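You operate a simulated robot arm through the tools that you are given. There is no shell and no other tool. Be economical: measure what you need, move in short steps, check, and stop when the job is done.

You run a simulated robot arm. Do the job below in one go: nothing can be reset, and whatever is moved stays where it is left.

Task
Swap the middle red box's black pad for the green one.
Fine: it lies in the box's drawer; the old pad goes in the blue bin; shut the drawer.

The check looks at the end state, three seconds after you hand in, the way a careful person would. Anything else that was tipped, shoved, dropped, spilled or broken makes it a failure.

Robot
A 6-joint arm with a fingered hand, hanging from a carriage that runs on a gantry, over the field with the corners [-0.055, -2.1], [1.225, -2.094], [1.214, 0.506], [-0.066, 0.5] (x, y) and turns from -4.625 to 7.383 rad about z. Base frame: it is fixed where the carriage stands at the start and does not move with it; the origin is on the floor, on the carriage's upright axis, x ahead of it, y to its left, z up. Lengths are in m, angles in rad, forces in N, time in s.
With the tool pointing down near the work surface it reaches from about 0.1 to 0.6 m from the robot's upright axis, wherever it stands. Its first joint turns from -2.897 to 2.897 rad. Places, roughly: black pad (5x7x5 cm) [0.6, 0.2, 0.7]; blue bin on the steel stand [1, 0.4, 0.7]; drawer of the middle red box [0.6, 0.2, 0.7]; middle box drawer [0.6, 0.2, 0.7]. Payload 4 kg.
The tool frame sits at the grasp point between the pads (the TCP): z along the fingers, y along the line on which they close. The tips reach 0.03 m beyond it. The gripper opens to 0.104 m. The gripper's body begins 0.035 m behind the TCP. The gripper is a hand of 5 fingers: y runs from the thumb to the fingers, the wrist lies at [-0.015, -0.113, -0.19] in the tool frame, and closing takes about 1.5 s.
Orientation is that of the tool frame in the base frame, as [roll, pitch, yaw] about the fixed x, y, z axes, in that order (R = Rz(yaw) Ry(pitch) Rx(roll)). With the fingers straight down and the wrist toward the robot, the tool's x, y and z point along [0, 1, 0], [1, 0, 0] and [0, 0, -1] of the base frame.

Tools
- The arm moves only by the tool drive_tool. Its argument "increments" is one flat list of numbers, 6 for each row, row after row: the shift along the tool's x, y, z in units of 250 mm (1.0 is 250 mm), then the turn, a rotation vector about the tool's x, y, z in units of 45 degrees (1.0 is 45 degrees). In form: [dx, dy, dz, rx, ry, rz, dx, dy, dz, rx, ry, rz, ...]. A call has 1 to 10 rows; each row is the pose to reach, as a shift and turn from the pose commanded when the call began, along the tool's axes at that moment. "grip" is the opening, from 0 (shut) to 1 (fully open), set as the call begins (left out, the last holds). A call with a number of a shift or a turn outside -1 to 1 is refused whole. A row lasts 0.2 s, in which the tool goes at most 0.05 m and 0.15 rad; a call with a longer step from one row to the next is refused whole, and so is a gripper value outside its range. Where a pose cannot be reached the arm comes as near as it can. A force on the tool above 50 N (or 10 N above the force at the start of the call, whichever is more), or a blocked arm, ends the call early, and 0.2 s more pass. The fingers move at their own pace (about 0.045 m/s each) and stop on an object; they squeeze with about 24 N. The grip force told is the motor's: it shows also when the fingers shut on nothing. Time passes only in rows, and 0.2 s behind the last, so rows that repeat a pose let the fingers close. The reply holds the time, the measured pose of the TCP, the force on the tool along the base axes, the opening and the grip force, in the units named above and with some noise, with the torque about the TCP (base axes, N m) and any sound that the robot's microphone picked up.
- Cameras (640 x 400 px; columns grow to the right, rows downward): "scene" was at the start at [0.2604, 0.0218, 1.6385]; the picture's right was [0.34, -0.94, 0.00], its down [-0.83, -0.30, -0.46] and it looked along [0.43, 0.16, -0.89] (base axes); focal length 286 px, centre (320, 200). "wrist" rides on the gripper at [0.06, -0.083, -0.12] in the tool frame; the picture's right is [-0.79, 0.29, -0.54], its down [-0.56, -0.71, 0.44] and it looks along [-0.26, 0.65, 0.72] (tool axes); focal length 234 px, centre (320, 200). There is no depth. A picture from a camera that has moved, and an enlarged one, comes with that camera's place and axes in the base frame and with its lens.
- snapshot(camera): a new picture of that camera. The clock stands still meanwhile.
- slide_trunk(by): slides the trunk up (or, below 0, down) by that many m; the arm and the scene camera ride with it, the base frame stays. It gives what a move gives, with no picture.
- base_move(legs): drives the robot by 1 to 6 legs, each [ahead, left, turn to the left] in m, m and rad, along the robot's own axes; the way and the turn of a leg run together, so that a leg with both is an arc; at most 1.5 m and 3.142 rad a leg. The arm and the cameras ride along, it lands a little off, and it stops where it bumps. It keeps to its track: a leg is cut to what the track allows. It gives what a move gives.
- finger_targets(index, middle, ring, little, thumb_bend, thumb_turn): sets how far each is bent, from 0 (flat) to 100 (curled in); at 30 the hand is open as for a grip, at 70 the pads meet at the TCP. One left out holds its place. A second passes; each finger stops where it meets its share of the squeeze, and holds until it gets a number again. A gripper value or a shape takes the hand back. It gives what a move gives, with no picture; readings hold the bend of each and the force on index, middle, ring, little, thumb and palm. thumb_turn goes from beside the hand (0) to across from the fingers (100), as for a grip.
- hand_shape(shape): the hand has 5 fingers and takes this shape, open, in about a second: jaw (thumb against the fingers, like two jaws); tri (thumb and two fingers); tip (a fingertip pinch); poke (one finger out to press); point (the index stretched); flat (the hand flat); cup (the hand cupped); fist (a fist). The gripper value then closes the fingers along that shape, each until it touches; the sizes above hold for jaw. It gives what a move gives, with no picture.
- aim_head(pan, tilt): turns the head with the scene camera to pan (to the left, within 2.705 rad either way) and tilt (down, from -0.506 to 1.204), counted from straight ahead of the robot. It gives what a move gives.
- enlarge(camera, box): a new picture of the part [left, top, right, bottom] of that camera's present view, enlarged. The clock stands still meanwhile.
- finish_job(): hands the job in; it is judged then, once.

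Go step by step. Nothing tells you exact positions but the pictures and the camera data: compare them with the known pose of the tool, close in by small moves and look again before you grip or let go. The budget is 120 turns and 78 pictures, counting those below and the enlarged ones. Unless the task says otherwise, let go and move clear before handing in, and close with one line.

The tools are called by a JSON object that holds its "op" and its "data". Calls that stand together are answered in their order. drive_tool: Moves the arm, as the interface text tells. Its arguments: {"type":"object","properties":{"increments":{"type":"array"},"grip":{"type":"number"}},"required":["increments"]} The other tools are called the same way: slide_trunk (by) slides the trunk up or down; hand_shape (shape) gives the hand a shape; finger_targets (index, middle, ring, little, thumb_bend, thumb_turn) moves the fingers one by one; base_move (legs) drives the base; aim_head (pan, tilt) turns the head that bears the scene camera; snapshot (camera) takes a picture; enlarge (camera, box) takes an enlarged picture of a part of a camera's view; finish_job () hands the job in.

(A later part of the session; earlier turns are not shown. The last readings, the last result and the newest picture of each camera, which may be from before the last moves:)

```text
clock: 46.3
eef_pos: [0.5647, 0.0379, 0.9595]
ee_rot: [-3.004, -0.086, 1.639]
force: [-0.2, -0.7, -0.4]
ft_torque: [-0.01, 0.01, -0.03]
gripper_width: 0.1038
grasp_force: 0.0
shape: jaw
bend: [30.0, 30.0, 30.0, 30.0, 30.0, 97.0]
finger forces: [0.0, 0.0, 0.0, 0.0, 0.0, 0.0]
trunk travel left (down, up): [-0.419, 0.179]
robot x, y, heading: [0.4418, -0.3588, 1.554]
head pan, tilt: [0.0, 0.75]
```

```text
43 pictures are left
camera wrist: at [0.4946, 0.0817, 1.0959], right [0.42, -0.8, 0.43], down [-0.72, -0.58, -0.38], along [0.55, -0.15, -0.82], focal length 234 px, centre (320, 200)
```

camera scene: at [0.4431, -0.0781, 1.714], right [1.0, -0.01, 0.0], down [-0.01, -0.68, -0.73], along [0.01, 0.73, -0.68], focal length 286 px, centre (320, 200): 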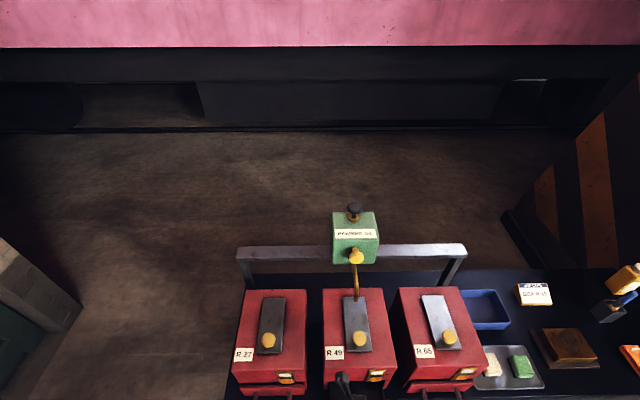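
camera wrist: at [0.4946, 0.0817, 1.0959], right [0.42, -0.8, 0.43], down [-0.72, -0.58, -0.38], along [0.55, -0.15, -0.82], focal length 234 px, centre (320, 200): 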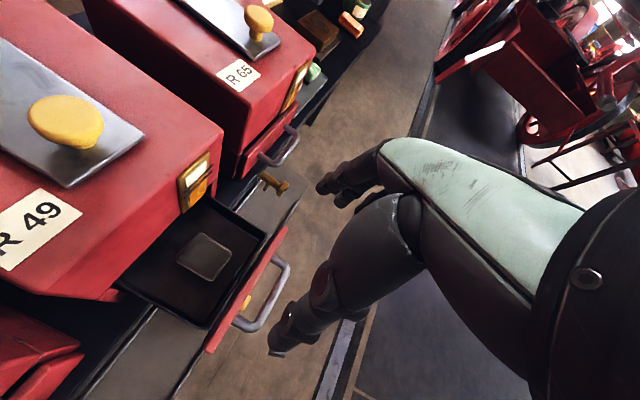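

From here the wrist camera sees into the drawer well. I'll enlarge to judge pad size, drawer wall positions and clearances.

{"op": "enlarge", "data": {"camera": "wrist", "box": [90, 170, 310, 350]}}

```text
2.22 times, centred on (200, 260) of wrist
camera zoom: at [0.4946, 0.0817, 1.0959], right [0.42, -0.8, 0.43], down [-0.72, -0.58, -0.38], along [0.55, -0.15, -0.82], focal length 520 px, centre (587, 67)
```

zoom: 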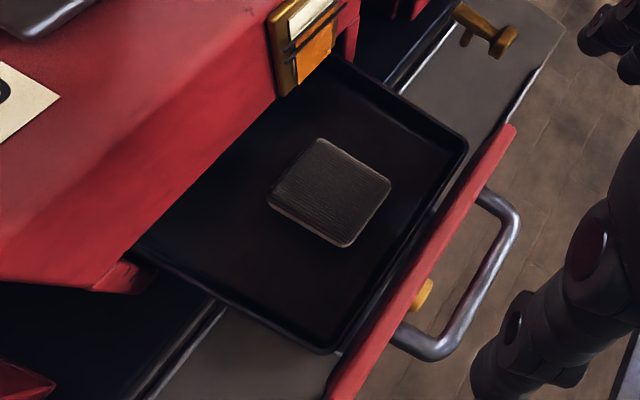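

The pad is about 5×6 cm, its top near z≈0.705, centred at about (0.554, 0.118). It must be gripped across x, which suits the robot standing at −x with heading 0 as at the start. Backing off to untwist the arm first.

{"op": "base_move", "data": {"legs": [[-0.35, 0, 0]]}}

{"op": "drive_tool", "data": {"increments": [0, 0, 0, 0, 0, -0.17, 0, 0, 0, 0, 0, -0.34, 0, 0, 0, 0, 0, -0.51, 0, 0, 0, 0, 0, -0.68, 0, 0, 0, 0, 0, -0.85, 0, 0, 0, 0, 0, -1]}}

{"op": "drive_tool", "data": {"increments": [0, 0, 0, 0, 0, -0.17, 0, 0, 0, 0, 0, -0.34, 0, 0, 0, 0, 0, -0.51, 0, 0, 0, 0, 0, -0.68, 0, 0, 0, 0, 0, -0.85, 0, 0, 0, 0, 0, -1]}}

```text
clock: 48.6
eef_pos: [0.5616, -0.3021, 0.9613]
ee_rot: [-3.003, -0.086, 1.633]
force: [0.1, -0.4, 0.1]
ft_torque: [0.0, -0.02, -0.02]
gripper_width: 0.1038
grasp_force: 0.0
shape: jaw
bend: [30.0, 30.0, 30.0, 30.0, 30.0, 97.0]
finger forces: [0.1, 0.0, 0.0, 0.0, 0.0, 0.1]
trunk travel left (down, up): [-0.419, 0.179]
robot x, y, heading: [0.4292, -0.7014, 1.551]
head pan, tilt: [0.0, 0.75]
```

```text
clock: 50.0
eef_pos: [0.5145, -0.2732, 1.013]
ee_rot: [-2.995, -0.277, 2.381]
force: [0.6, -0.5, 1.0]
ft_torque: [-0.04, 0.05, 0.05]
gripper_width: 0.1039
grasp_force: 0.0
shape: jaw
bend: [30.0, 30.0, 30.0, 30.0, 30.0, 97.0]
finger forces: [0.0, 0.0, 0.1, 0.1, 0.0, 0.0]
out of reach, approached as far as the arm can: row 1, 2, 3, 4, 5, 6
trunk travel left (down, up): [-0.419, 0.179]
robot x, y, heading: [0.435, -0.7, 1.547]
head pan, tilt: [0.0, 0.75]
```

```text
clock: 51.4
eef_pos: [0.5618, -0.3024, 0.9598]
ee_rot: [3.053, -0.137, -3.064]
force: [-0.8, -1.1, -0.1]
ft_torque: [0.03, 0.01, 0.02]
gripper_width: 0.104
grasp_force: 0.0
shape: jaw
bend: [30.0, 30.0, 30.0, 30.0, 30.0, 97.0]
finger forces: [0.0, 0.0, 0.0, 0.0, 0.1, 0.0]
out of reach, approached as far as the arm can: row 1
trunk travel left (down, up): [-0.419, 0.179]
robot x, y, heading: [0.435, -0.7013, 1.55]
head pan, tilt: [0.0, 0.75]
```

{"op": "drive_tool", "data": {"increments": [0, 0, 0, 0.056, -0.087, 0.064, 0, 0, 0, 0.112, -0.174, 0.127, 0, 0, 0, 0.112, -0.174, 0.127]}}

{"op": "drive_tool", "data": {"increments": [0.16, 0, 0, 0, 0, 0, 0.32, 0, 0, 0, 0, 0, 0.48, 0, 0, 0, 0, 0, 0.64, 0, 0, 0, 0, 0, 0.8, 0, 0, 0, 0, 0, 0.8, 0, 0, 0, 0, 0]}}

{"op": "drive_tool", "data": {"increments": [0.16, 0, 0, 0, 0, 0, 0.32, 0, 0, 0, 0, 0, 0.48, 0, 0, 0, 0, 0, 0.64, 0, 0, 0, 0, 0, 0.74, 0, 0, 0, 0, 0, 0.74, 0, 0, 0, 0, 0]}}

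```text
clock: 52.2
eef_pos: [0.5613, -0.3031, 0.9605]
ee_rot: [-3.134, -0.003, 3.113]
force: [0.1, 1.2, -0.3]
ft_torque: [0.01, 0.01, -0.02]
gripper_width: 0.1039
grasp_force: 0.1
shape: jaw
bend: [30.0, 30.0, 30.0, 30.0, 30.0, 97.0]
finger forces: [0.0, 0.0, 0.0, 0.0, 0.0, 0.0]
trunk travel left (down, up): [-0.419, 0.179]
robot x, y, heading: [0.4278, -0.6992, 1.555]
head pan, tilt: [0.0, 0.75]
```

```text
clock: 53.6
eef_pos: [0.3605, -0.2965, 0.961]
ee_rot: [-3.135, -0.005, 3.112]
force: [-1.1, 1.6, -0.3]
ft_torque: [0.0, 0.02, 0.01]
gripper_width: 0.104
grasp_force: 0.0
shape: jaw
bend: [30.0, 30.0, 30.0, 30.0, 30.0, 97.0]
finger forces: [0.0, 0.0, 0.0, 0.0, 0.0, 0.1]
trunk travel left (down, up): [-0.419, 0.179]
robot x, y, heading: [0.433, -0.694, 1.553]
head pan, tilt: [0.0, 0.75]
```

```text
clock: 55.0
eef_pos: [0.1775, -0.29, 0.9632]
ee_rot: [-3.133, -0.004, 3.112]
force: [0.4, -0.4, -0.6]
ft_torque: [0.02, -0.02, -0.06]
gripper_width: 0.1036
grasp_force: 0.0
shape: jaw
bend: [30.0, 30.0, 30.0, 30.0, 30.0, 97.0]
finger forces: [0.0, 0.0, 0.0, 0.0, 0.1, 0.1]
trunk travel left (down, up): [-0.419, 0.179]
robot x, y, heading: [0.4315, -0.7011, 1.552]
head pan, tilt: [0.0, 0.75]
```

Arm restored. Now turn to heading 0 and drive so the hand hovers over the drawer.

{"op": "base_move", "data": {"legs": [[0, 0, -1.552], [-0.287, 0, 0], [0, 0.55, 0]]}}

{"op": "aim_head", "data": {"pan": 0.6, "tilt": 0.95}}

{"op": "snapshot", "data": {"camera": "scene"}}

{"op": "snapshot", "data": {"camera": "wrist"}}

```text
clock: 63.6
eef_pos: [0.5739, 0.1138, 0.9628]
ee_rot: [-3.134, -0.005, 1.533]
force: [-0.4, -0.1, 0.3]
ft_torque: [0.02, -0.01, 0.01]
gripper_width: 0.1041
grasp_force: 0.1
shape: jaw
bend: [30.0, 30.0, 30.0, 30.0, 30.0, 97.0]
finger forces: [0.1, 0.1, 0.1, 0.1, 0.0, 0.0]
trunk travel left (down, up): [-0.419, 0.179]
robot x, y, heading: [0.1614, -0.1344, -0.028]
head pan, tilt: [0.0, 0.75]
```

```text
clock: 64.6
eef_pos: [0.5745, 0.1136, 0.9623]
ee_rot: [-3.136, -0.005, 1.533]
force: [-0.4, 0.1, 0.0]
ft_torque: [-0.02, 0.01, 0.02]
gripper_width: 0.1039
grasp_force: 0.0
shape: jaw
bend: [30.0, 30.0, 30.0, 30.0, 30.0, 97.0]
finger forces: [0.0, 0.0, 0.0, 0.0, 0.0, 0.0]
trunk travel left (down, up): [-0.419, 0.179]
robot x, y, heading: [0.1582, -0.1386, -0.021]
head pan, tilt: [0.6, 0.949]
```

```text
41 pictures are left
camera scene: at [0.4242, -0.1043, 1.6985], right [0.54, -0.84, 0.0], down [-0.68, -0.44, -0.58], along [0.49, 0.32, -0.81], focal length 286 px, centre (320, 200)
```

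scene: 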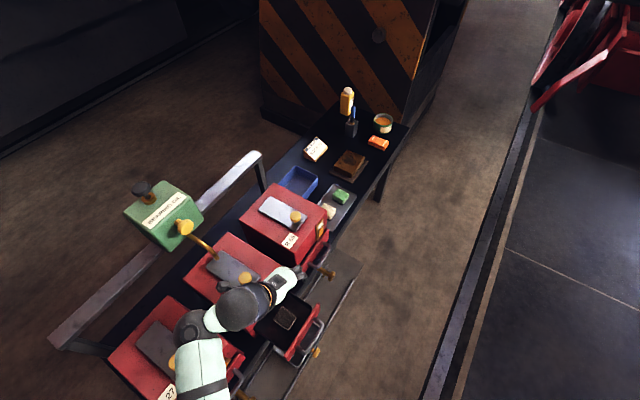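

```text
40 pictures are left
camera wrist: at [0.4941, 0.1764, 1.0839], right [0.26, -0.8, 0.54], down [-0.73, -0.53, -0.43], along [0.63, -0.28, -0.72], focal length 234 px, centre (320, 200)
```

wrist: 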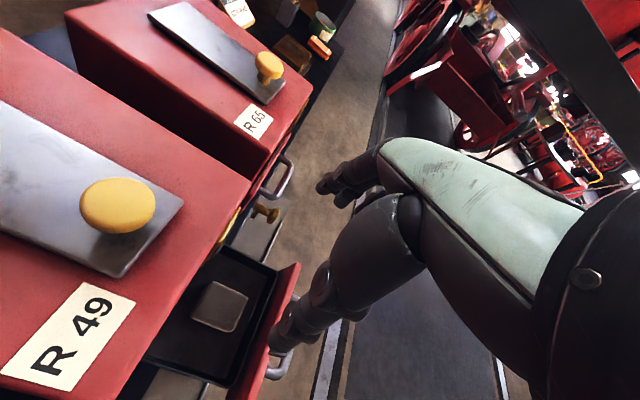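

The view confirms the pad at about (0.555, 0.117). I'll lower with the arm (trunk stays high so the forearm slopes up), correcting x and yaw, and check halfway.

{"op": "drive_tool", "data": {"increments": [0, -0.08, 0, 0, 0, -0.048, 0, -0.08, 0.18, 0, 0, -0.048, 0, -0.08, 0.36, 0, 0, -0.048, 0, -0.08, 0.52, 0, 0, -0.048, 0, -0.08, 0.6, 0, 0, -0.048, 0, -0.08, 0.6, 0, 0, -0.048]}}

{"op": "snapshot", "data": {"camera": "scene"}}

{"op": "snapshot", "data": {"camera": "wrist"}}

```text
clock: 66.0
eef_pos: [0.5512, 0.1162, 0.8134]
ee_rot: [-3.136, -0.004, 1.571]
force: [0.6, -0.3, 0.2]
ft_torque: [0.03, 0.0, 0.0]
gripper_width: 0.1038
grasp_force: 0.1
shape: jaw
bend: [30.0, 30.0, 30.0, 30.0, 30.0, 97.0]
finger forces: [0.0, 0.1, 0.0, 0.0, 0.0, 0.1]
trunk travel left (down, up): [-0.419, 0.179]
robot x, y, heading: [0.1582, -0.1417, -0.024]
head pan, tilt: [0.6, 0.949]
```

```text
39 pictures are left
camera scene: at [0.4241, -0.1042, 1.6984], right [0.54, -0.84, 0.0], down [-0.68, -0.44, -0.58], along [0.49, 0.32, -0.81], focal length 286 px, centre (320, 200)
```

scene: 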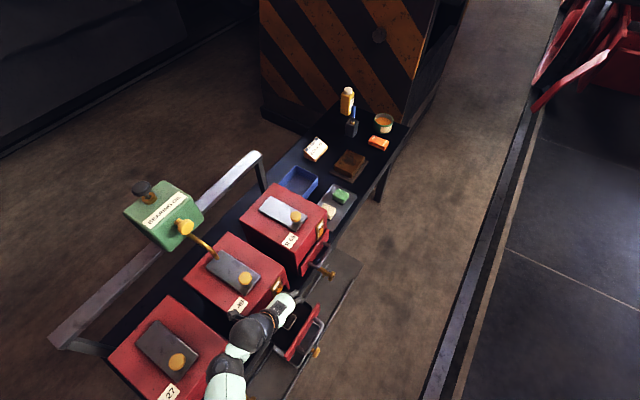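

```text
38 pictures are left
camera wrist: at [0.4689, 0.1753, 0.9354], right [0.29, -0.79, 0.54], down [-0.71, -0.56, -0.43], along [0.64, -0.25, -0.72], focal length 234 px, centre (320, 200)
```

wrist: 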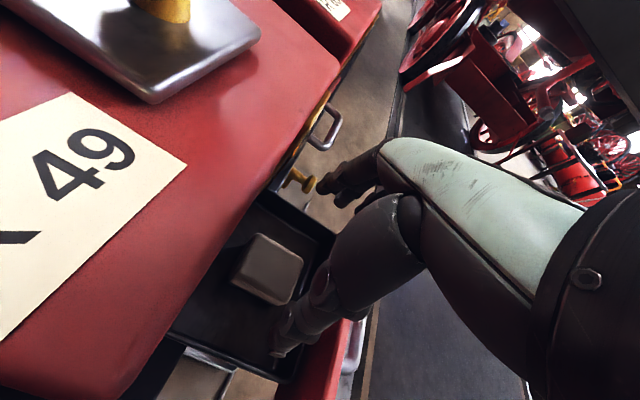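

The wrist camera would touch the box front if I descended straight, so I'll lean the hand back 25° (about x) and curl ring and little fingers, which also clears the drawer front.

{"op": "finger_targets", "data": {"index": 32, "middle": 32, "ring": 99, "little": 99, "thumb_bend": 32, "thumb_turn": 97}}

{"op": "drive_tool", "data": {"increments": [0, 0.016, 0, 0, 0.14, 0, 0.02, 0.016, 0, 0, 0.28, 0, 0.036, 0.016, 0, 0, 0.42, 0, 0.036, 0.016, 0, 0, 0.556, 0, 0.036, 0.016, 0.1, 0, 0.556, 0, 0.036, 0.016, 0.2, 0, 0.556, 0, 0.036, 0.016, 0.2, 0, 0.556, 0]}}

{"op": "snapshot", "data": {"camera": "wrist"}}

{"op": "enlarge", "data": {"camera": "scene", "box": [180, 240, 380, 380]}}

```text
clock: 67.0
eef_pos: [0.551, 0.1162, 0.8142]
ee_rot: [-3.134, -0.003, 1.571]
force: [0.2, 0.0, -0.6]
ft_torque: [0.03, 0.02, -0.03]
gripper_width: 0.0989
grasp_force: 0.1
shape: fingers
bend: [32.0, 32.0, 99.0, 99.0, 32.0, 95.0]
finger forces: [0.0, 0.0, 0.0, 0.0, 0.1, 0.0]
trunk travel left (down, up): [-0.419, 0.179]
robot x, y, heading: [0.1626, -0.1344, -0.024]
head pan, tilt: [0.6, 0.949]
```

```text
clock: 68.6
eef_pos: [0.5575, 0.1252, 0.7639]
ee_rot: [-3.134, -0.441, 1.567]
force: [0.2, -0.2, -1.1]
ft_torque: [-0.01, -0.02, 0.01]
gripper_width: 0.0991
grasp_force: 0.0
shape: fingers
bend: [32.0, 32.0, 99.0, 99.0, 32.0, 95.0]
finger forces: [0.0, 0.0, 0.0, 0.0, 0.0, 0.0]
trunk travel left (down, up): [-0.419, 0.179]
robot x, y, heading: [0.1634, -0.1415, -0.028]
head pan, tilt: [0.6, 0.949]
```

```text
37 pictures are left
camera wrist: at [0.4752, 0.1281, 0.8985], right [0.29, -0.94, 0.15], down [-0.71, -0.32, -0.63], along [0.64, 0.07, -0.76], focal length 234 px, centre (320, 200)
```

wrist: 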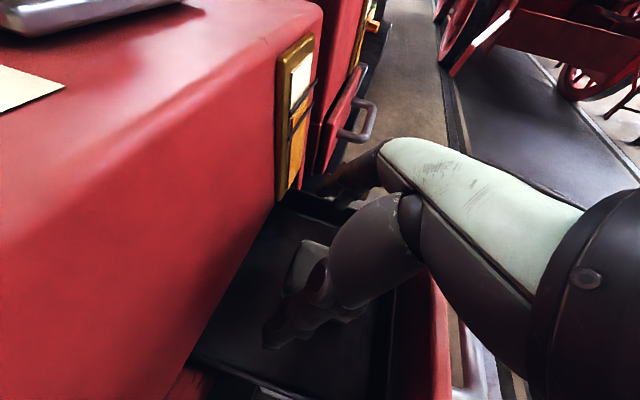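

```text
2.86 times, centred on (280, 310) of scene
camera zoom: at [0.4241, -0.1042, 1.6984], right [0.54, -0.84, 0.0], down [-0.68, -0.44, -0.58], along [0.49, 0.32, -0.81], focal length 818 px, centre (434, -114)
```

zoom: 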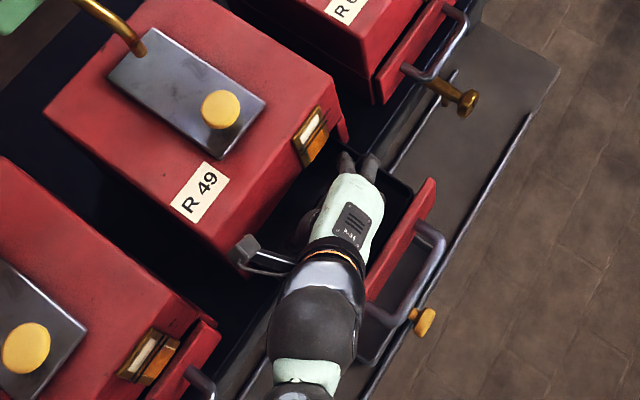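

Clear so far. Leaning slightly more (to 30°) and lowering 2 cm, then the rest.

{"op": "drive_tool", "data": {"increments": [0, -0.008, 0, 0, 0.11, 0, -0.03, -0.008, 0.078, 0, 0.11, 0, -0.03, -0.008, 0.078, 0, 0.11, 0]}}

{"op": "snapshot", "data": {"camera": "wrist"}}

{"op": "enlarge", "data": {"camera": "scene", "box": [230, 270, 340, 350]}}

```text
clock: 69.4
eef_pos: [0.555, 0.1256, 0.7423]
ee_rot: [-3.136, -0.527, 1.57]
force: [0.3, 0.2, 0.5]
ft_torque: [0.0, -0.05, 0.02]
gripper_width: 0.099
grasp_force: 0.0
shape: fingers
bend: [32.0, 32.0, 99.0, 99.0, 32.0, 95.0]
finger forces: [0.0, 0.1, 0.1, 0.0, 0.0, 0.1]
trunk travel left (down, up): [-0.419, 0.179]
robot x, y, heading: [0.1637, -0.1421, -0.024]
head pan, tilt: [0.6, 0.949]
```

```text
35 pictures are left
camera wrist: at [0.4723, 0.1178, 0.8772], right [0.29, -0.95, 0.07], down [-0.71, -0.26, -0.65], along [0.64, 0.14, -0.75], focal length 234 px, centre (320, 200)
```

wrist: 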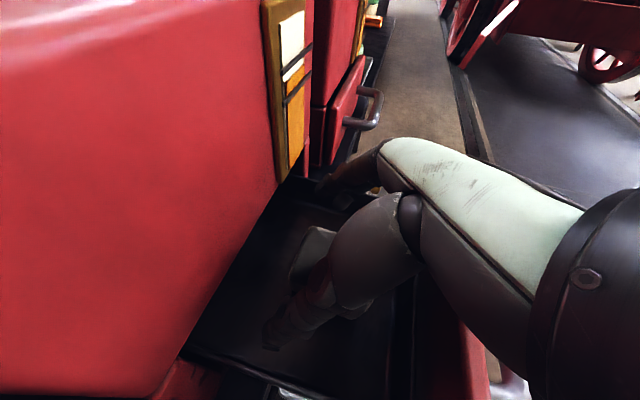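

```text
5.00 times, centred on (285, 310) of scene
camera zoom: at [0.4241, -0.1042, 1.6985], right [0.54, -0.84, 0.0], down [-0.68, -0.44, -0.58], along [0.49, 0.32, -0.81], focal length 1431 px, centre (495, -350)
```

zoom: 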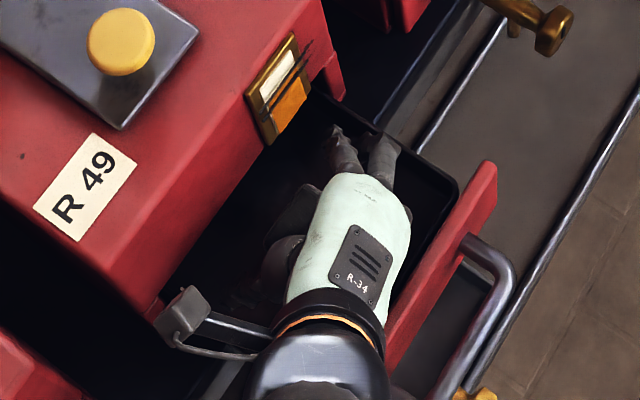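

I'll narrow the opening a bit (to stay off the drawer's side wall), shift 1 cm toward −y so both fingers face the pad, and lower 2 cm.

{"op": "finger_targets", "data": {"index": 41, "middle": 41, "thumb_bend": 41}}

{"op": "drive_tool", "data": {"increments": [-0.04, 0, 0.02, 0, 0, 0, -0.078, 0, 0.047, 0, 0, 0, -0.078, 0, 0.047, 0, 0, 0]}}

{"op": "enlarge", "data": {"camera": "scene", "box": [230, 270, 340, 350]}}

{"op": "enlarge", "data": {"camera": "wrist", "box": [220, 160, 440, 380]}}

```text
clock: 70.4
eef_pos: [0.5543, 0.1255, 0.7417]
ee_rot: [-3.136, -0.526, 1.567]
force: [-0.1, -0.9, -0.8]
ft_torque: [0.02, 0.0, 0.02]
gripper_width: 0.0765
grasp_force: 0.1
shape: fingers
bend: [41.0, 41.0, 99.0, 99.0, 41.0, 96.0]
finger forces: [0.0, 0.0, 0.0, 0.0, 0.0, 0.0]
trunk travel left (down, up): [-0.419, 0.179]
robot x, y, heading: [0.162, -0.1387, -0.021]
head pan, tilt: [0.6, 0.949]
```

```text
clock: 71.2
eef_pos: [0.559, 0.1188, 0.7244]
ee_rot: [3.139, -0.532, 1.572]
force: [-7.7, 0.9, 39.9]
ft_torque: [-2.0, -0.87, -0.6]
gripper_width: 0.0762
grasp_force: 20.3
shape: fingers
bend: [41.0, 41.0, 99.0, 99.0, 41.0, 96.0]
finger forces: [0.1, 0.1, 28.9, 9.0, 0.0, 3.8]
trunk travel left (down, up): [-0.419, 0.179]
robot x, y, heading: [0.1622, -0.1391, -0.021]
head pan, tilt: [0.6, 0.949]
```

```text
5.00 times, centred on (285, 310) of scene
camera zoom: at [0.4243, -0.1037, 1.6993], right [0.54, -0.84, 0.0], down [-0.68, -0.44, -0.58], along [0.49, 0.32, -0.81], focal length 1431 px, centre (495, -350)
```

zoom: 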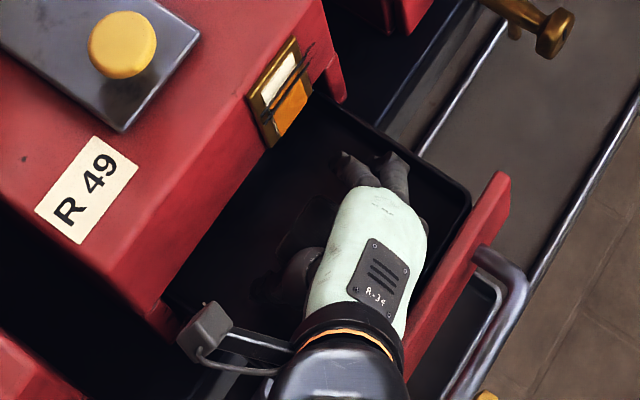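

```text
1.82 times, centred on (330, 270) of wrist
camera zoom: at [0.4747, 0.1092, 0.86], right [0.29, -0.95, 0.07], down [-0.7, -0.26, -0.66], along [0.65, 0.14, -0.75], focal length 426 px, centre (302, 73)
```

zoom: 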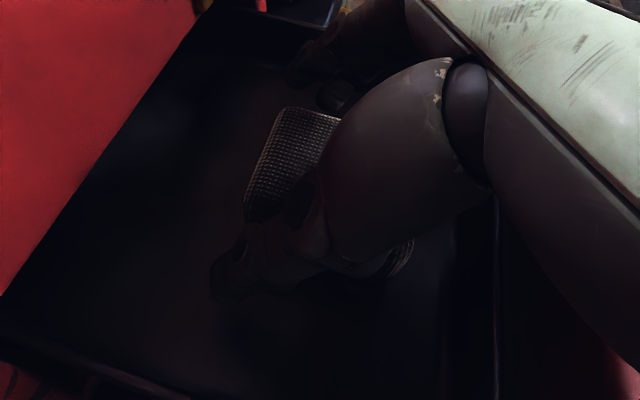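

The curled fingers pressed on the pad top; backing straight up now. The drawer evidently still slides, so the cleaner plan is to pull it further out and grip the pad from the front (closing along y), with no conflict with the box.

{"op": "drive_tool", "data": {"increments": [0.06, 0, -0.1, 0, 0, 0, 0.16, 0, -0.27, 0, 0, 0, 0.26, 0, -0.44, 0, 0, 0, 0.34, 0, -0.58, 0, 0, 0, 0.42, 0, -0.72, 0, 0, 0]}}

{"op": "drive_tool", "data": {"increments": [0, 0, -0.05, 0, -0.17, 0, 0, 0, -0.1, 0, -0.34, 0, 0, 0, -0.15, 0, -0.51, 0, 0, 0, -0.15, 0, -0.677, 0, 0, 0, -0.15, 0, -0.677, 0]}}

{"op": "snapshot", "data": {"camera": "scene"}}

```text
clock: 72.4
eef_pos: [0.5573, 0.1161, 0.9294]
ee_rot: [-3.132, -0.526, 1.565]
force: [0.0, 0.0, -1.2]
ft_torque: [-0.03, 0.0, -0.03]
gripper_width: 0.0762
grasp_force: 0.1
shape: fingers
bend: [41.0, 41.0, 99.0, 99.0, 41.0, 96.0]
finger forces: [0.0, 0.1, 0.0, 0.1, 0.0, 0.0]
trunk travel left (down, up): [-0.419, 0.179]
robot x, y, heading: [0.1621, -0.1374, -0.03]
head pan, tilt: [0.6, 0.949]
```

```text
clock: 73.6
eef_pos: [0.5563, 0.0978, 0.9612]
ee_rot: [-3.134, 0.006, 1.574]
force: [-0.7, -1.0, 0.0]
ft_torque: [-0.01, -0.02, -0.01]
gripper_width: 0.0762
grasp_force: 0.0
shape: fingers
bend: [41.0, 41.0, 99.0, 99.0, 41.0, 96.0]
finger forces: [0.1, 0.1, 0.0, 0.0, 0.1, 0.0]
trunk travel left (down, up): [-0.419, 0.179]
robot x, y, heading: [0.164, -0.1366, -0.03]
head pan, tilt: [0.6, 0.949]
```

```text
31 pictures are left
camera scene: at [0.4241, -0.1042, 1.6985], right [0.54, -0.84, 0.0], down [-0.68, -0.44, -0.58], along [0.49, 0.32, -0.81], focal length 286 px, centre (320, 200)
```

scene: 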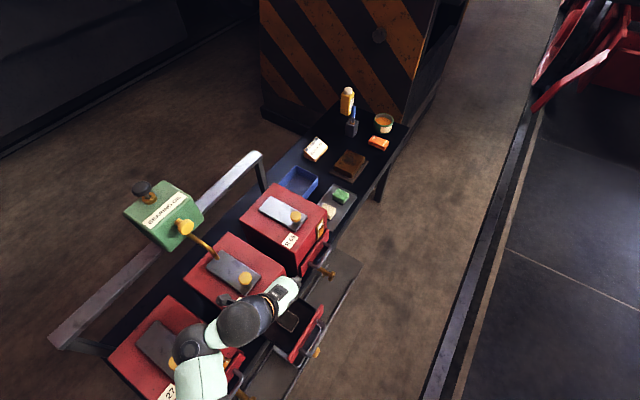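

Retreating to the front side (heading +y) to re-grip the handle the way that worked before.

{"op": "base_move", "data": {"legs": [[0, -0.55, 0], [0, 0, 1.6], [0.13, 0, 0], [0, -0.65, 0]]}}

{"op": "slide_trunk", "data": {"by": -0.25}}

{"op": "drive_tool", "data": {"increments": [0, 0, 0, -0.17, 0, 0, 0, 0, 0, -0.34, 0, 0, 0, 0, 0, -0.51, 0, 0, 0, 0, 0, -0.68, 0, 0, 0, 0, 0, -0.85, 0, 0, 0, 0, 0, -1, 0, 0, 0, 0, 0, -1, 0, 0]}}

{"op": "aim_head", "data": {"pan": 0.45, "tilt": 0.95}}

{"op": "snapshot", "data": {"camera": "scene"}}

```text
clock: 84.8
eef_pos: [0.5595, -0.1678, 0.9623]
ee_rot: [-3.134, 0.003, -3.121]
force: [0.1, -0.8, -0.6]
ft_torque: [0.01, -0.01, -0.03]
gripper_width: 0.0761
grasp_force: 0.0
shape: fingers
bend: [41.0, 41.0, 99.0, 99.0, 41.0, 96.0]
finger forces: [0.0, 0.1, 0.0, 0.1, 0.2, 0.0]
trunk travel left (down, up): [-0.419, 0.179]
robot x, y, heading: [0.8036, -0.5574, 1.563]
head pan, tilt: [0.6, 0.949]
```

```text
clock: 87.3
eef_pos: [0.5586, -0.1675, 0.7122]
ee_rot: [-3.136, 0.002, -3.121]
force: [-1.0, 0.3, 0.2]
ft_torque: [-0.03, 0.02, 0.01]
gripper_width: 0.0761
grasp_force: 0.1
shape: fingers
bend: [41.0, 41.0, 99.0, 99.0, 41.0, 96.0]
finger forces: [0.0, 0.1, 0.1, 0.0, 0.0, 0.0]
trunk travel left (down, up): [-0.169, 0.429]
robot x, y, heading: [0.8008, -0.5563, 1.565]
head pan, tilt: [0.6, 0.949]
```

```text
clock: 88.9
eef_pos: [0.5593, -0.1684, 0.7116]
ee_rot: [2.361, 0.004, -3.12]
force: [-0.5, 0.7, -0.4]
ft_torque: [-0.04, 0.04, 0.02]
gripper_width: 0.076
grasp_force: 0.1
shape: fingers
bend: [41.0, 41.0, 99.0, 99.0, 41.0, 96.0]
finger forces: [0.1, 0.1, 0.0, 0.0, 0.0, 0.1]
trunk travel left (down, up): [-0.169, 0.429]
robot x, y, heading: [0.806, -0.5558, 1.567]
head pan, tilt: [0.6, 0.949]
```

```text
clock: 89.6
eef_pos: [0.5592, -0.1683, 0.7122]
ee_rot: [2.362, 0.004, -3.122]
force: [0.5, 0.4, -0.5]
ft_torque: [0.0, 0.0, -0.05]
gripper_width: 0.0758
grasp_force: 0.1
shape: fingers
bend: [41.0, 41.0, 99.0, 99.0, 41.0, 96.0]
finger forces: [0.1, 0.0, 0.0, 0.1, 0.0, 0.1]
trunk travel left (down, up): [-0.169, 0.429]
robot x, y, heading: [0.8019, -0.5565, 1.568]
head pan, tilt: [0.45, 0.949]
```

```text
30 pictures are left
camera scene: at [0.7732, -0.2917, 1.4484], right [0.9, 0.43, 0.0], down [0.35, -0.73, -0.58], along [-0.25, 0.53, -0.81], focal length 286 px, centre (320, 200)
```

scene: 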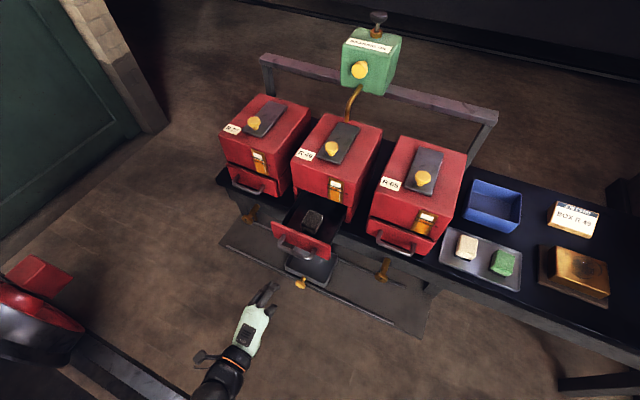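

The bar is close to where I left it (y≈−0.005). Approaching along the same 45° line as before.

{"op": "finger_targets", "data": {"index": 46, "middle": 46, "thumb_bend": 46}}

{"op": "drive_tool", "data": {"increments": [0.032, 0.15, -0.02, 0, 0, 0, 0.032, 0.3, -0.04, 0, 0, 0, 0.032, 0.459, -0.043, 0, 0, 0, 0.032, 0.459, 0.1, 0, 0, 0, 0.032, 0.459, 0.2, 0, 0, 0, 0.032, 0.459, 0.2, 0, 0, 0]}}

{"op": "enlarge", "data": {"camera": "scene", "box": [240, 190, 360, 310]}}

```text
clock: 90.6
eef_pos: [0.5596, -0.1693, 0.7121]
ee_rot: [2.36, 0.004, -3.122]
force: [-0.4, 0.2, 0.1]
ft_torque: [-0.01, 0.03, 0.0]
gripper_width: 0.0633
grasp_force: 0.0
shape: fingers
bend: [46.0, 46.0, 99.0, 99.0, 46.0, 96.0]
finger forces: [0.1, 0.0, 0.0, 0.0, 0.0, 0.0]
trunk travel left (down, up): [-0.169, 0.429]
robot x, y, heading: [0.803, -0.5538, 1.568]
head pan, tilt: [0.45, 0.949]
```

```text
clock: 92.0
eef_pos: [0.5493, -0.0499, 0.758]
ee_rot: [2.363, 0.003, -3.119]
force: [-0.6, 0.1, 0.2]
ft_torque: [0.02, 0.0, 0.0]
gripper_width: 0.063
grasp_force: 0.1
shape: fingers
bend: [46.0, 46.0, 99.0, 99.0, 46.0, 96.0]
finger forces: [0.0, 0.0, 0.0, 0.0, 0.0, 0.0]
trunk travel left (down, up): [-0.169, 0.429]
robot x, y, heading: [0.8006, -0.5575, 1.563]
head pan, tilt: [0.45, 0.949]
```

```text
3.33 times, centred on (300, 250) of scene
camera zoom: at [0.7733, -0.2917, 1.4484], right [0.9, 0.43, 0.0], down [0.35, -0.73, -0.58], along [-0.25, 0.53, -0.81], focal length 954 px, centre (387, 33)
```

zoom: 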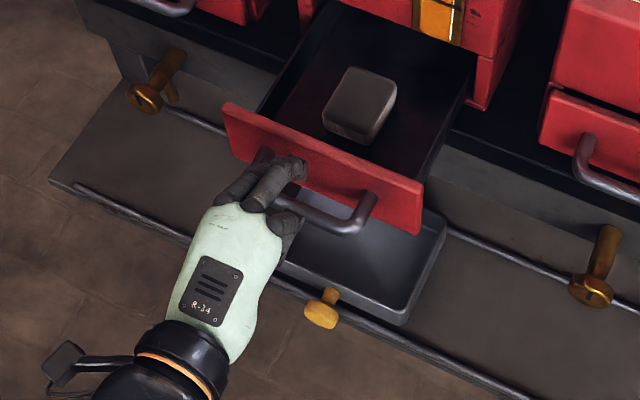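

{"op": "drive_tool", "data": {"increments": [-0.04, 0, 0.07, 0, 0, 0, -0.04, 0, 0.14, 0, 0, 0, -0.04, 0, 0.2, 0, 0, 0]}}

{"op": "finger_targets", "data": {"index": 72, "middle": 72, "thumb_bend": 72}}

{"op": "drive_tool", "data": {"increments": [0, -0.028, -0.028, 0, 0, 0, 0, -0.057, -0.057, 0, 0, 0, 0, -0.085, -0.085, 0, 0, 0, 0, -0.113, -0.113, 0, 0, 0, 0, -0.113, -0.113, 0, 0, 0]}}

{"op": "enlarge", "data": {"camera": "scene", "box": [240, 190, 360, 310]}}

```text
clock: 92.8
eef_pos: [0.5572, -0.0152, 0.7207]
ee_rot: [2.363, 0.004, -3.122]
force: [-0.2, -0.5, 0.5]
ft_torque: [-0.01, -0.03, 0.01]
gripper_width: 0.0616
grasp_force: 0.2
shape: fingers
bend: [47.0, 46.0, 99.0, 99.0, 46.0, 96.0]
finger forces: [0.6, 0.1, 0.0, 0.0, 0.0, 0.0]
trunk travel left (down, up): [-0.169, 0.429]
robot x, y, heading: [0.801, -0.5597, 1.562]
head pan, tilt: [0.45, 0.949]
```

```text
clock: 93.8
eef_pos: [0.5594, -0.0144, 0.7215]
ee_rot: [2.364, 0.005, -3.122]
force: [0.6, 2.2, 2.0]
ft_torque: [0.1, -0.01, -0.01]
gripper_width: 0.0029
grasp_force: 5.4
shape: fingers
bend: [71.0, 71.0, 99.0, 99.0, 69.0, 99.0]
finger forces: [3.5, 3.0, 0.1, 0.0, 3.5, 0.0]
trunk travel left (down, up): [-0.169, 0.429]
robot x, y, heading: [0.8062, -0.5579, 1.562]
head pan, tilt: [0.45, 0.949]
```

```text
clock: 95.0
eef_pos: [0.5603, -0.05, 0.7254]
ee_rot: [2.358, 0.004, -3.123]
force: [0.2, 21.2, -1.7]
ft_torque: [0.15, -0.04, -0.01]
gripper_width: 0.0103
grasp_force: 9.9
shape: fingers
bend: [59.0, 63.0, 99.0, 99.0, 71.0, 99.0]
finger forces: [9.4, 9.1, 0.0, 0.0, 1.1, 0.0]
trunk travel left (down, up): [-0.169, 0.429]
robot x, y, heading: [0.8009, -0.5575, 1.566]
head pan, tilt: [0.45, 0.949]
```

```text
3.33 times, centred on (300, 250) of scene
camera zoom: at [0.7734, -0.2886, 1.4495], right [0.9, 0.43, 0.0], down [0.35, -0.73, -0.58], along [-0.25, 0.53, -0.81], focal length 954 px, centre (387, 33)
```

zoom: 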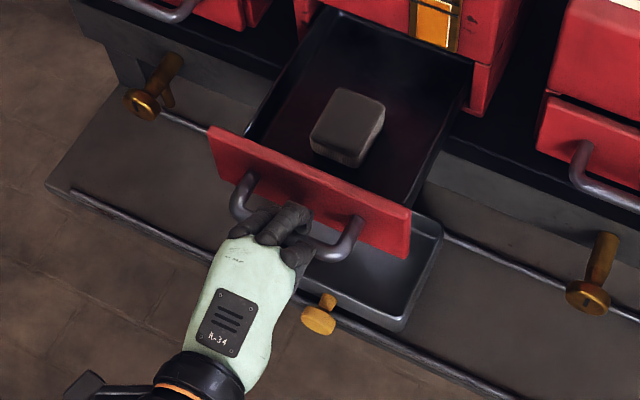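

The drawer hit its stop (21 N) at about 15 cm; the pad is now at about (0.557, 0.088) with ~5 cm behind it. Relaxing, releasing, and retreating.

{"op": "drive_tool", "data": {"increments": [0, 0.02, 0.02, 0, 0, 0, 0, 0.03, 0.03, 0, 0, 0]}}

{"op": "finger_targets", "data": {"index": 44, "middle": 44, "thumb_bend": 44}}

{"op": "drive_tool", "data": {"increments": [0, 0, -0.1, 0, 0, 0, 0, 0, -0.25, 0, 0, 0, 0, 0, -0.4, 0, 0, 0, 0, 0, -0.4, 0, 0, 0]}}

{"op": "slide_trunk", "data": {"by": 0.25}}

{"op": "hand_shape", "data": {"shape": "jaw"}}

{"op": "drive_tool", "data": {"increments": [0, 0, 0, 0.17, 0, 0, 0, 0, 0, 0.34, 0, 0, 0, 0, 0, 0.51, 0, 0, 0, 0, 0, 0.68, 0, 0, 0, 0, 0, 0.85, 0, 0, 0, 0, 0, 1, 0, 0, 0, 0, 0, 1, 0, 0], "grip": 0.78}}

```text
clock: 95.6
eef_pos: [0.5586, -0.0424, 0.7241]
ee_rot: [2.361, 0.003, -3.121]
force: [2.7, 6.5, 8.8]
ft_torque: [0.25, -0.06, -0.04]
gripper_width: 0.0081
grasp_force: 7.7
shape: fingers
bend: [71.0, 64.0, 99.0, 99.0, 70.0, 99.0]
finger forces: [5.8, 6.0, 0.0, 0.1, 3.3, 0.0]
trunk travel left (down, up): [-0.169, 0.429]
robot x, y, heading: [0.7994, -0.5566, 1.56]
head pan, tilt: [0.45, 0.949]
```

```text
clock: 96.6
eef_pos: [0.5594, -0.0461, 0.7206]
ee_rot: [2.365, 0.003, -3.121]
force: [0.0, -0.5, 0.3]
ft_torque: [-0.04, -0.02, 0.02]
gripper_width: 0.0665
grasp_force: 0.5
shape: fingers
bend: [45.0, 44.0, 99.0, 99.0, 44.0, 96.0]
finger forces: [0.8, 0.2, 0.0, 0.0, 0.0, 0.0]
trunk travel left (down, up): [-0.169, 0.429]
robot x, y, heading: [0.8041, -0.557, 1.563]
head pan, tilt: [0.45, 0.949]
```

```text
clock: 97.6
eef_pos: [0.5587, -0.1161, 0.7915]
ee_rot: [2.364, 0.004, -3.12]
force: [-0.4, -0.5, 0.5]
ft_torque: [0.0, -0.03, 0.01]
gripper_width: 0.0675
grasp_force: 0.1
shape: fingers
bend: [44.0, 44.0, 99.0, 99.0, 44.0, 96.0]
finger forces: [0.0, 0.1, 0.0, 0.1, 0.1, 0.0]
trunk travel left (down, up): [-0.169, 0.429]
robot x, y, heading: [0.8002, -0.5559, 1.56]
head pan, tilt: [0.45, 0.949]
```

```text
clock: 100.2
eef_pos: [0.5592, -0.1145, 1.0412]
ee_rot: [2.363, 0.003, -3.12]
force: [0.6, 0.3, 0.3]
ft_torque: [0.01, 0.01, -0.01]
gripper_width: 0.0673
grasp_force: 0.0
shape: fingers
bend: [44.0, 44.0, 99.0, 99.0, 44.0, 96.0]
finger forces: [0.0, 0.0, 0.0, 0.0, 0.0, 0.0]
trunk travel left (down, up): [-0.419, 0.179]
robot x, y, heading: [0.8047, -0.5553, 1.566]
head pan, tilt: [0.45, 0.949]
```

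```text
clock: 101.1
eef_pos: [0.5587, -0.1142, 1.0414]
ee_rot: [2.362, 0.005, -3.121]
force: [-0.4, 0.1, -0.5]
ft_torque: [-0.03, -0.01, 0.0]
gripper_width: 0.1034
grasp_force: 0.1
shape: jaw
bend: [30.0, 30.0, 30.0, 30.0, 30.0, 97.0]
finger forces: [0.1, 0.1, 0.0, 0.0, 0.1, 0.0]
trunk travel left (down, up): [-0.419, 0.179]
robot x, y, heading: [0.7995, -0.5578, 1.566]
head pan, tilt: [0.45, 0.949]
```

```text
clock: 102.7
eef_pos: [0.5578, -0.0983, 1.0137]
ee_rot: [-3.135, 0.003, -3.119]
force: [0.2, -0.2, 0.4]
ft_torque: [0.01, 0.0, 0.01]
gripper_width: 0.0811
grasp_force: 0.1
shape: jaw
bend: [27.0, 35.0, 32.0, 31.0, 51.0, 98.0]
finger forces: [0.1, 0.0, 0.0, 0.0, 0.0, 0.0]
out of reach, approached as far as the arm can: row 5, 6, 7
trunk travel left (down, up): [-0.419, 0.179]
robot x, y, heading: [0.7991, -0.5545, 1.568]
head pan, tilt: [0.45, 0.949]
```

Now set the fingers evenly and move in over the pad (still high).

{"op": "finger_targets", "data": {"index": 38, "middle": 38, "ring": 38, "little": 38, "thumb_bend": 38, "thumb_turn": 97}}

{"op": "base_move", "data": {"legs": [[0.19, 0, 0]]}}

{"op": "drive_tool", "data": {"increments": [0, 0, 0.18, 0, 0, 0.028, 0, 0, 0.36, 0, 0, 0.028, 0, 0, 0.54, 0, 0, 0.028, 0, 0, 0.7, 0, 0, 0.028, 0, 0, 0.86, 0, 0, 0.028, 0, 0, 0.86, 0, 0, 0.028]}}

{"op": "snapshot", "data": {"camera": "wrist"}}

{"op": "aim_head", "data": {"pan": 0.35, "tilt": 1.2}}

{"op": "snapshot", "data": {"camera": "scene"}}

```text
clock: 103.7
eef_pos: [0.5589, -0.0988, 1.0133]
ee_rot: [-3.137, 0.003, -3.118]
force: [-0.1, -0.8, -0.5]
ft_torque: [-0.02, 0.02, 0.0]
gripper_width: 0.0831
grasp_force: 0.1
shape: fingers
bend: [38.0, 38.0, 38.0, 38.0, 38.0, 96.0]
finger forces: [0.0, 0.0, 0.0, 0.0, 0.0, 0.0]
trunk travel left (down, up): [-0.419, 0.179]
robot x, y, heading: [0.8006, -0.5567, 1.568]
head pan, tilt: [0.45, 0.949]
```

```text
clock: 105.3
eef_pos: [0.5582, 0.0907, 1.0122]
ee_rot: [-3.133, 0.004, -3.118]
force: [-0.8, -0.3, 1.0]
ft_torque: [0.01, 0.01, -0.01]
gripper_width: 0.0833
grasp_force: 0.1
shape: fingers
bend: [38.0, 38.0, 38.0, 38.0, 38.0, 96.0]
finger forces: [0.1, 0.1, 0.0, 0.1, 0.1, 0.1]
trunk travel left (down, up): [-0.419, 0.179]
robot x, y, heading: [0.8033, -0.3687, 1.571]
head pan, tilt: [0.45, 0.949]
```

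```text
clock: 106.7
eef_pos: [0.5599, 0.0902, 0.7959]
ee_rot: [-3.134, 0.001, -3.14]
force: [-0.1, 0.1, 0.2]
ft_torque: [-0.02, 0.03, 0.02]
gripper_width: 0.083
grasp_force: 0.0
shape: fingers
bend: [38.0, 38.0, 38.0, 38.0, 38.0, 95.0]
finger forces: [0.0, 0.1, 0.0, 0.0, 0.1, 0.0]
trunk travel left (down, up): [-0.419, 0.179]
robot x, y, heading: [0.8047, -0.3671, 1.566]
head pan, tilt: [0.45, 0.949]
```

```text
27 pictures are left
camera wrist: at [0.4981, 0.0073, 0.9171], right [0.79, 0.29, 0.54], down [0.56, -0.71, -0.43], along [0.26, 0.64, -0.72], focal length 234 px, centre (320, 200)
```

wrist: 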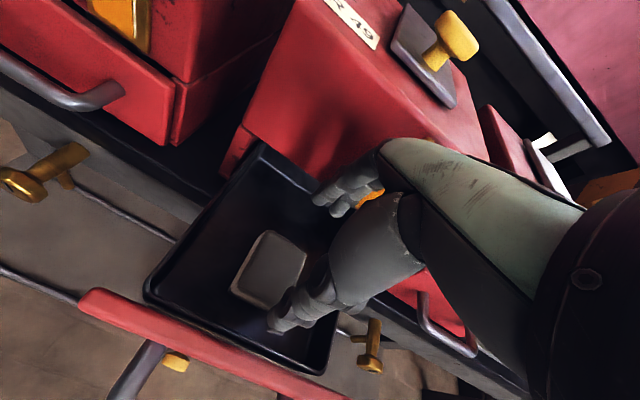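

```text
clock: 107.4
eef_pos: [0.5583, 0.0892, 0.7961]
ee_rot: [-3.136, 0.004, -3.139]
force: [0.4, 0.5, 0.1]
ft_torque: [0.01, -0.02, -0.02]
gripper_width: 0.0829
grasp_force: 0.1
shape: fingers
bend: [38.0, 38.0, 38.0, 38.0, 38.0, 95.0]
finger forces: [0.1, 0.0, 0.0, 0.1, 0.1, 0.0]
trunk travel left (down, up): [-0.419, 0.179]
robot x, y, heading: [0.8025, -0.3685, 1.567]
head pan, tilt: [0.351, 1.201]
```

```text
26 pictures are left
camera scene: at [0.7858, -0.1157, 1.6823], right [0.94, 0.34, 0.0], down [0.32, -0.88, -0.36], along [-0.12, 0.34, -0.93], focal length 286 px, centre (320, 200)
```

scene: 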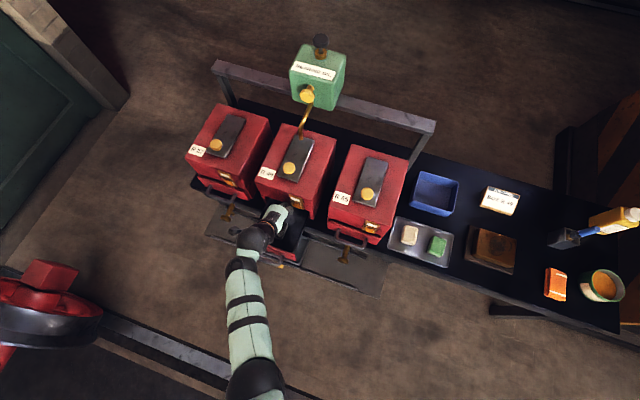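

Fingers straddle the pad well. Centering slightly and lowering to grip height, watching force.

{"op": "drive_tool", "data": {"increments": [0.02, 0.014, 0.08, 0, 0, 0, 0.02, 0.014, 0.16, 0, 0, 0, 0.02, 0.014, 0.24, 0, 0, 0, 0.02, 0.014, 0.31, 0, 0, 0, 0.02, 0.014, 0.31, 0, 0, 0]}}

{"op": "enlarge", "data": {"camera": "wrist", "box": [160, 120, 440, 380]}}

```text
clock: 108.6
eef_pos: [0.5539, 0.0918, 0.7199]
ee_rot: [-3.136, 0.002, -3.14]
force: [-0.1, 0.9, 0.2]
ft_torque: [0.0, -0.02, 0.0]
gripper_width: 0.0832
grasp_force: 0.0
shape: fingers
bend: [38.0, 38.0, 38.0, 38.0, 38.0, 95.0]
finger forces: [0.0, 0.1, 0.0, 0.0, 0.0, 0.0]
trunk travel left (down, up): [-0.419, 0.179]
robot x, y, heading: [0.8018, -0.3692, 1.57]
head pan, tilt: [0.351, 1.201]
```

```text
1.54 times, centred on (300, 250) of wrist
camera zoom: at [0.4944, 0.0091, 0.8406], right [0.79, 0.29, 0.54], down [0.56, -0.71, -0.43], along [0.26, 0.64, -0.72], focal length 360 px, centre (351, 123)
```

zoom: 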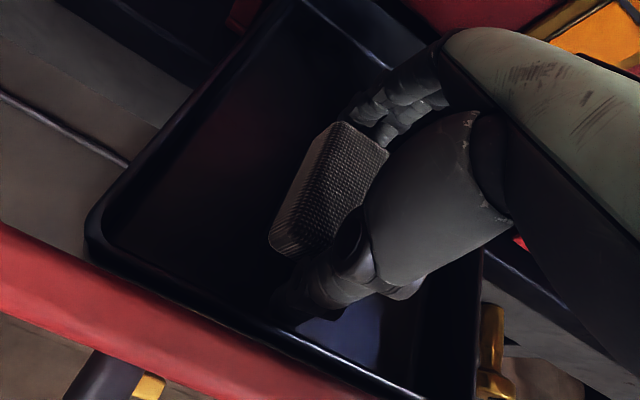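

{"op": "drive_tool", "data": {"increments": [0.03, 0, 0.01, 0, 0, 0, 0.03, 0, 0.01, 0, 0, 0]}}

{"op": "finger_targets", "data": {"index": 75, "middle": 75, "ring": 75, "little": 60, "thumb_bend": 75}}

```text
clock: 109.2
eef_pos: [0.5491, 0.0915, 0.7222]
ee_rot: [-3.136, 0.004, -3.141]
force: [0.6, 0.4, 0.4]
ft_torque: [-0.01, 0.03, 0.03]
gripper_width: 0.0829
grasp_force: 0.1
shape: fingers
bend: [38.0, 38.0, 38.0, 38.0, 38.0, 96.0]
finger forces: [0.1, 0.1, 0.0, 0.1, 0.3, 0.1]
out of reach, approached as far as the arm can: row 1, 2
trunk travel left (down, up): [-0.419, 0.179]
robot x, y, heading: [0.8008, -0.369, 1.568]
head pan, tilt: [0.351, 1.201]
```

```text
clock: 110.2
eef_pos: [0.5491, 0.0897, 0.7222]
ee_rot: [-3.137, 0.004, -3.14]
force: [0.3, 0.9, 2.3]
ft_torque: [0.17, -0.01, 0.02]
gripper_width: 0.0588
grasp_force: 23.7
shape: fingers
bend: [51.0, 54.0, 54.0, 60.0, 48.0, 96.0]
finger forces: [8.4, 8.3, 7.5, 0.1, 22.8, 0.0]
trunk travel left (down, up): [-0.419, 0.179]
robot x, y, heading: [0.7985, -0.3652, 1.569]
head pan, tilt: [0.351, 1.201]
```

Firm grip: width 5.9 cm, 24 N. Lifting with the trunk and checking.

{"op": "slide_trunk", "data": {"by": 0.05}}

{"op": "slide_trunk", "data": {"by": 0.12}}

{"op": "snapshot", "data": {"camera": "wrist"}}

```text
clock: 111.2
eef_pos: [0.5489, 0.0891, 0.7725]
ee_rot: [-3.133, 0.003, -3.14]
force: [-0.2, -0.7, -1.2]
ft_torque: [0.03, 0.02, -0.03]
gripper_width: 0.0588
grasp_force: 22.6
shape: fingers
bend: [51.0, 54.0, 54.0, 60.0, 48.0, 96.0]
finger forces: [8.0, 7.4, 7.5, 0.0, 22.8, 0.0]
trunk travel left (down, up): [-0.469, 0.129]
robot x, y, heading: [0.8053, -0.3683, 1.571]
head pan, tilt: [0.351, 1.201]
```

```text
clock: 112.7
eef_pos: [0.5482, 0.0889, 0.8924]
ee_rot: [-3.136, 0.002, -3.14]
force: [0.1, -0.1, 0.1]
ft_torque: [-0.02, 0.01, 0.03]
gripper_width: 0.0589
grasp_force: 22.4
shape: fingers
bend: [51.0, 54.0, 54.0, 60.0, 48.0, 96.0]
finger forces: [8.1, 7.3, 7.4, 0.0, 22.9, 0.1]
trunk travel left (down, up): [-0.589, 0.009]
robot x, y, heading: [0.8028, -0.3684, 1.566]
head pan, tilt: [0.351, 1.201]
```

```text
24 pictures are left
camera wrist: at [0.4883, 0.0062, 1.0127], right [0.79, 0.29, 0.54], down [0.56, -0.71, -0.43], along [0.26, 0.64, -0.72], focal length 234 px, centre (320, 200)
```

wrist: 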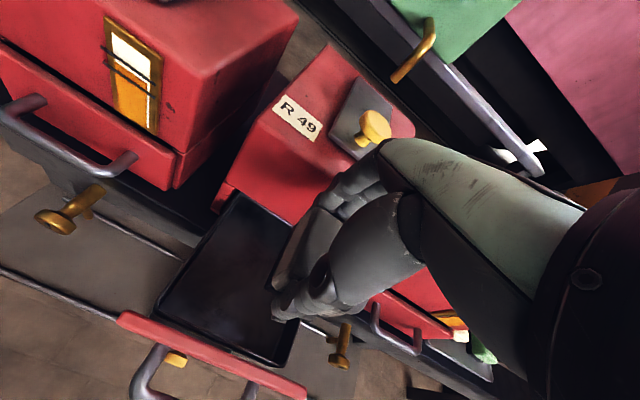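

The pad is held and the drawer stayed put. Raise the hand, then carry it around to over the blue bin at about (1.044, 0.40).

{"op": "drive_tool", "data": {"increments": [0, 0, -0.16, 0, 0, 0, 0, 0, -0.32, 0, 0, 0, -0.1, 0, -0.36, 0, 0, 0, -0.25, 0, -0.36, 0, 0, 0, -0.4, 0, -0.36, 0, 0, 0, -0.4, 0, -0.36, 0, 0, 0]}}

{"op": "base_move", "data": {"legs": [[0, -0.39, 0]]}}

```text
clock: 114.0
eef_pos: [0.651, 0.0904, 0.9827]
ee_rot: [-3.136, 0.005, -3.137]
force: [0.1, -0.2, -1.2]
ft_torque: [0.01, 0.03, -0.03]
gripper_width: 0.0581
grasp_force: 22.2
shape: fingers
bend: [51.0, 54.0, 54.0, 60.0, 48.0, 96.0]
finger forces: [8.0, 7.3, 7.0, 0.0, 22.2, 0.0]
trunk travel left (down, up): [-0.589, 0.009]
robot x, y, heading: [0.7998, -0.3666, 1.568]
head pan, tilt: [0.351, 1.201]
```

```text
clock: 116.5
eef_pos: [1.042, 0.0884, 0.9825]
ee_rot: [-3.136, 0.004, -3.141]
force: [1.1, -0.4, -1.0]
ft_torque: [0.0, 0.0, -0.01]
gripper_width: 0.0583
grasp_force: 21.9
shape: fingers
bend: [51.0, 54.0, 54.0, 60.0, 48.0, 96.0]
finger forces: [7.9, 7.2, 7.1, 0.0, 22.1, 0.0]
trunk travel left (down, up): [-0.589, 0.009]
robot x, y, heading: [1.1974, -0.369, 1.564]
head pan, tilt: [0.351, 1.201]
```

{"op": "base_move", "data": {"legs": [[0.31, 0, 0]]}}

{"op": "snapshot", "data": {"camera": "scene"}}

{"op": "snapshot", "data": {"camera": "wrist"}}

```text
clock: 118.6
eef_pos: [1.0418, 0.394, 0.9819]
ee_rot: [-3.133, 0.003, -3.139]
force: [-0.9, 0.0, -2.2]
ft_torque: [0.01, 0.0, 0.02]
gripper_width: 0.0583
grasp_force: 22.0
shape: fingers
bend: [51.0, 54.0, 54.0, 60.0, 48.0, 96.0]
finger forces: [8.0, 7.1, 7.1, 0.0, 22.2, 0.0]
trunk travel left (down, up): [-0.589, 0.009]
robot x, y, heading: [1.1952, -0.0642, 1.564]
head pan, tilt: [0.351, 1.201]
```

```text
23 pictures are left
camera scene: at [1.1784, 0.1889, 1.8522], right [0.94, 0.34, 0.0], down [0.32, -0.88, -0.36], along [-0.12, 0.34, -0.93], focal length 286 px, centre (320, 200)
```

scene: 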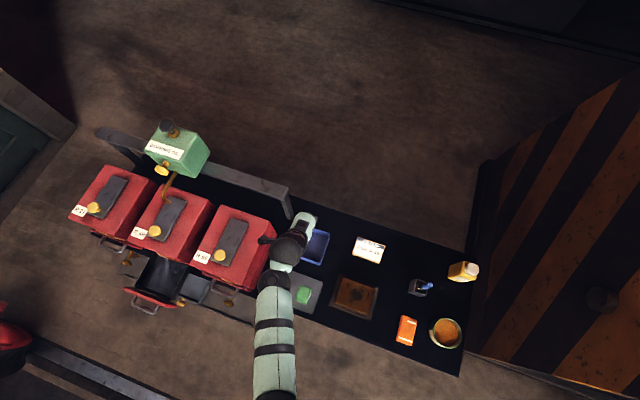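

```text
22 pictures are left
camera wrist: at [0.9809, 0.3114, 1.103], right [0.79, 0.29, 0.54], down [0.56, -0.71, -0.43], along [0.26, 0.64, -0.72], focal length 234 px, centre (320, 200)
```

wrist: 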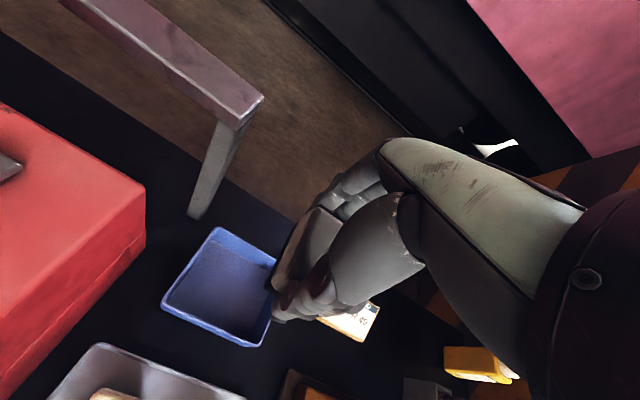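

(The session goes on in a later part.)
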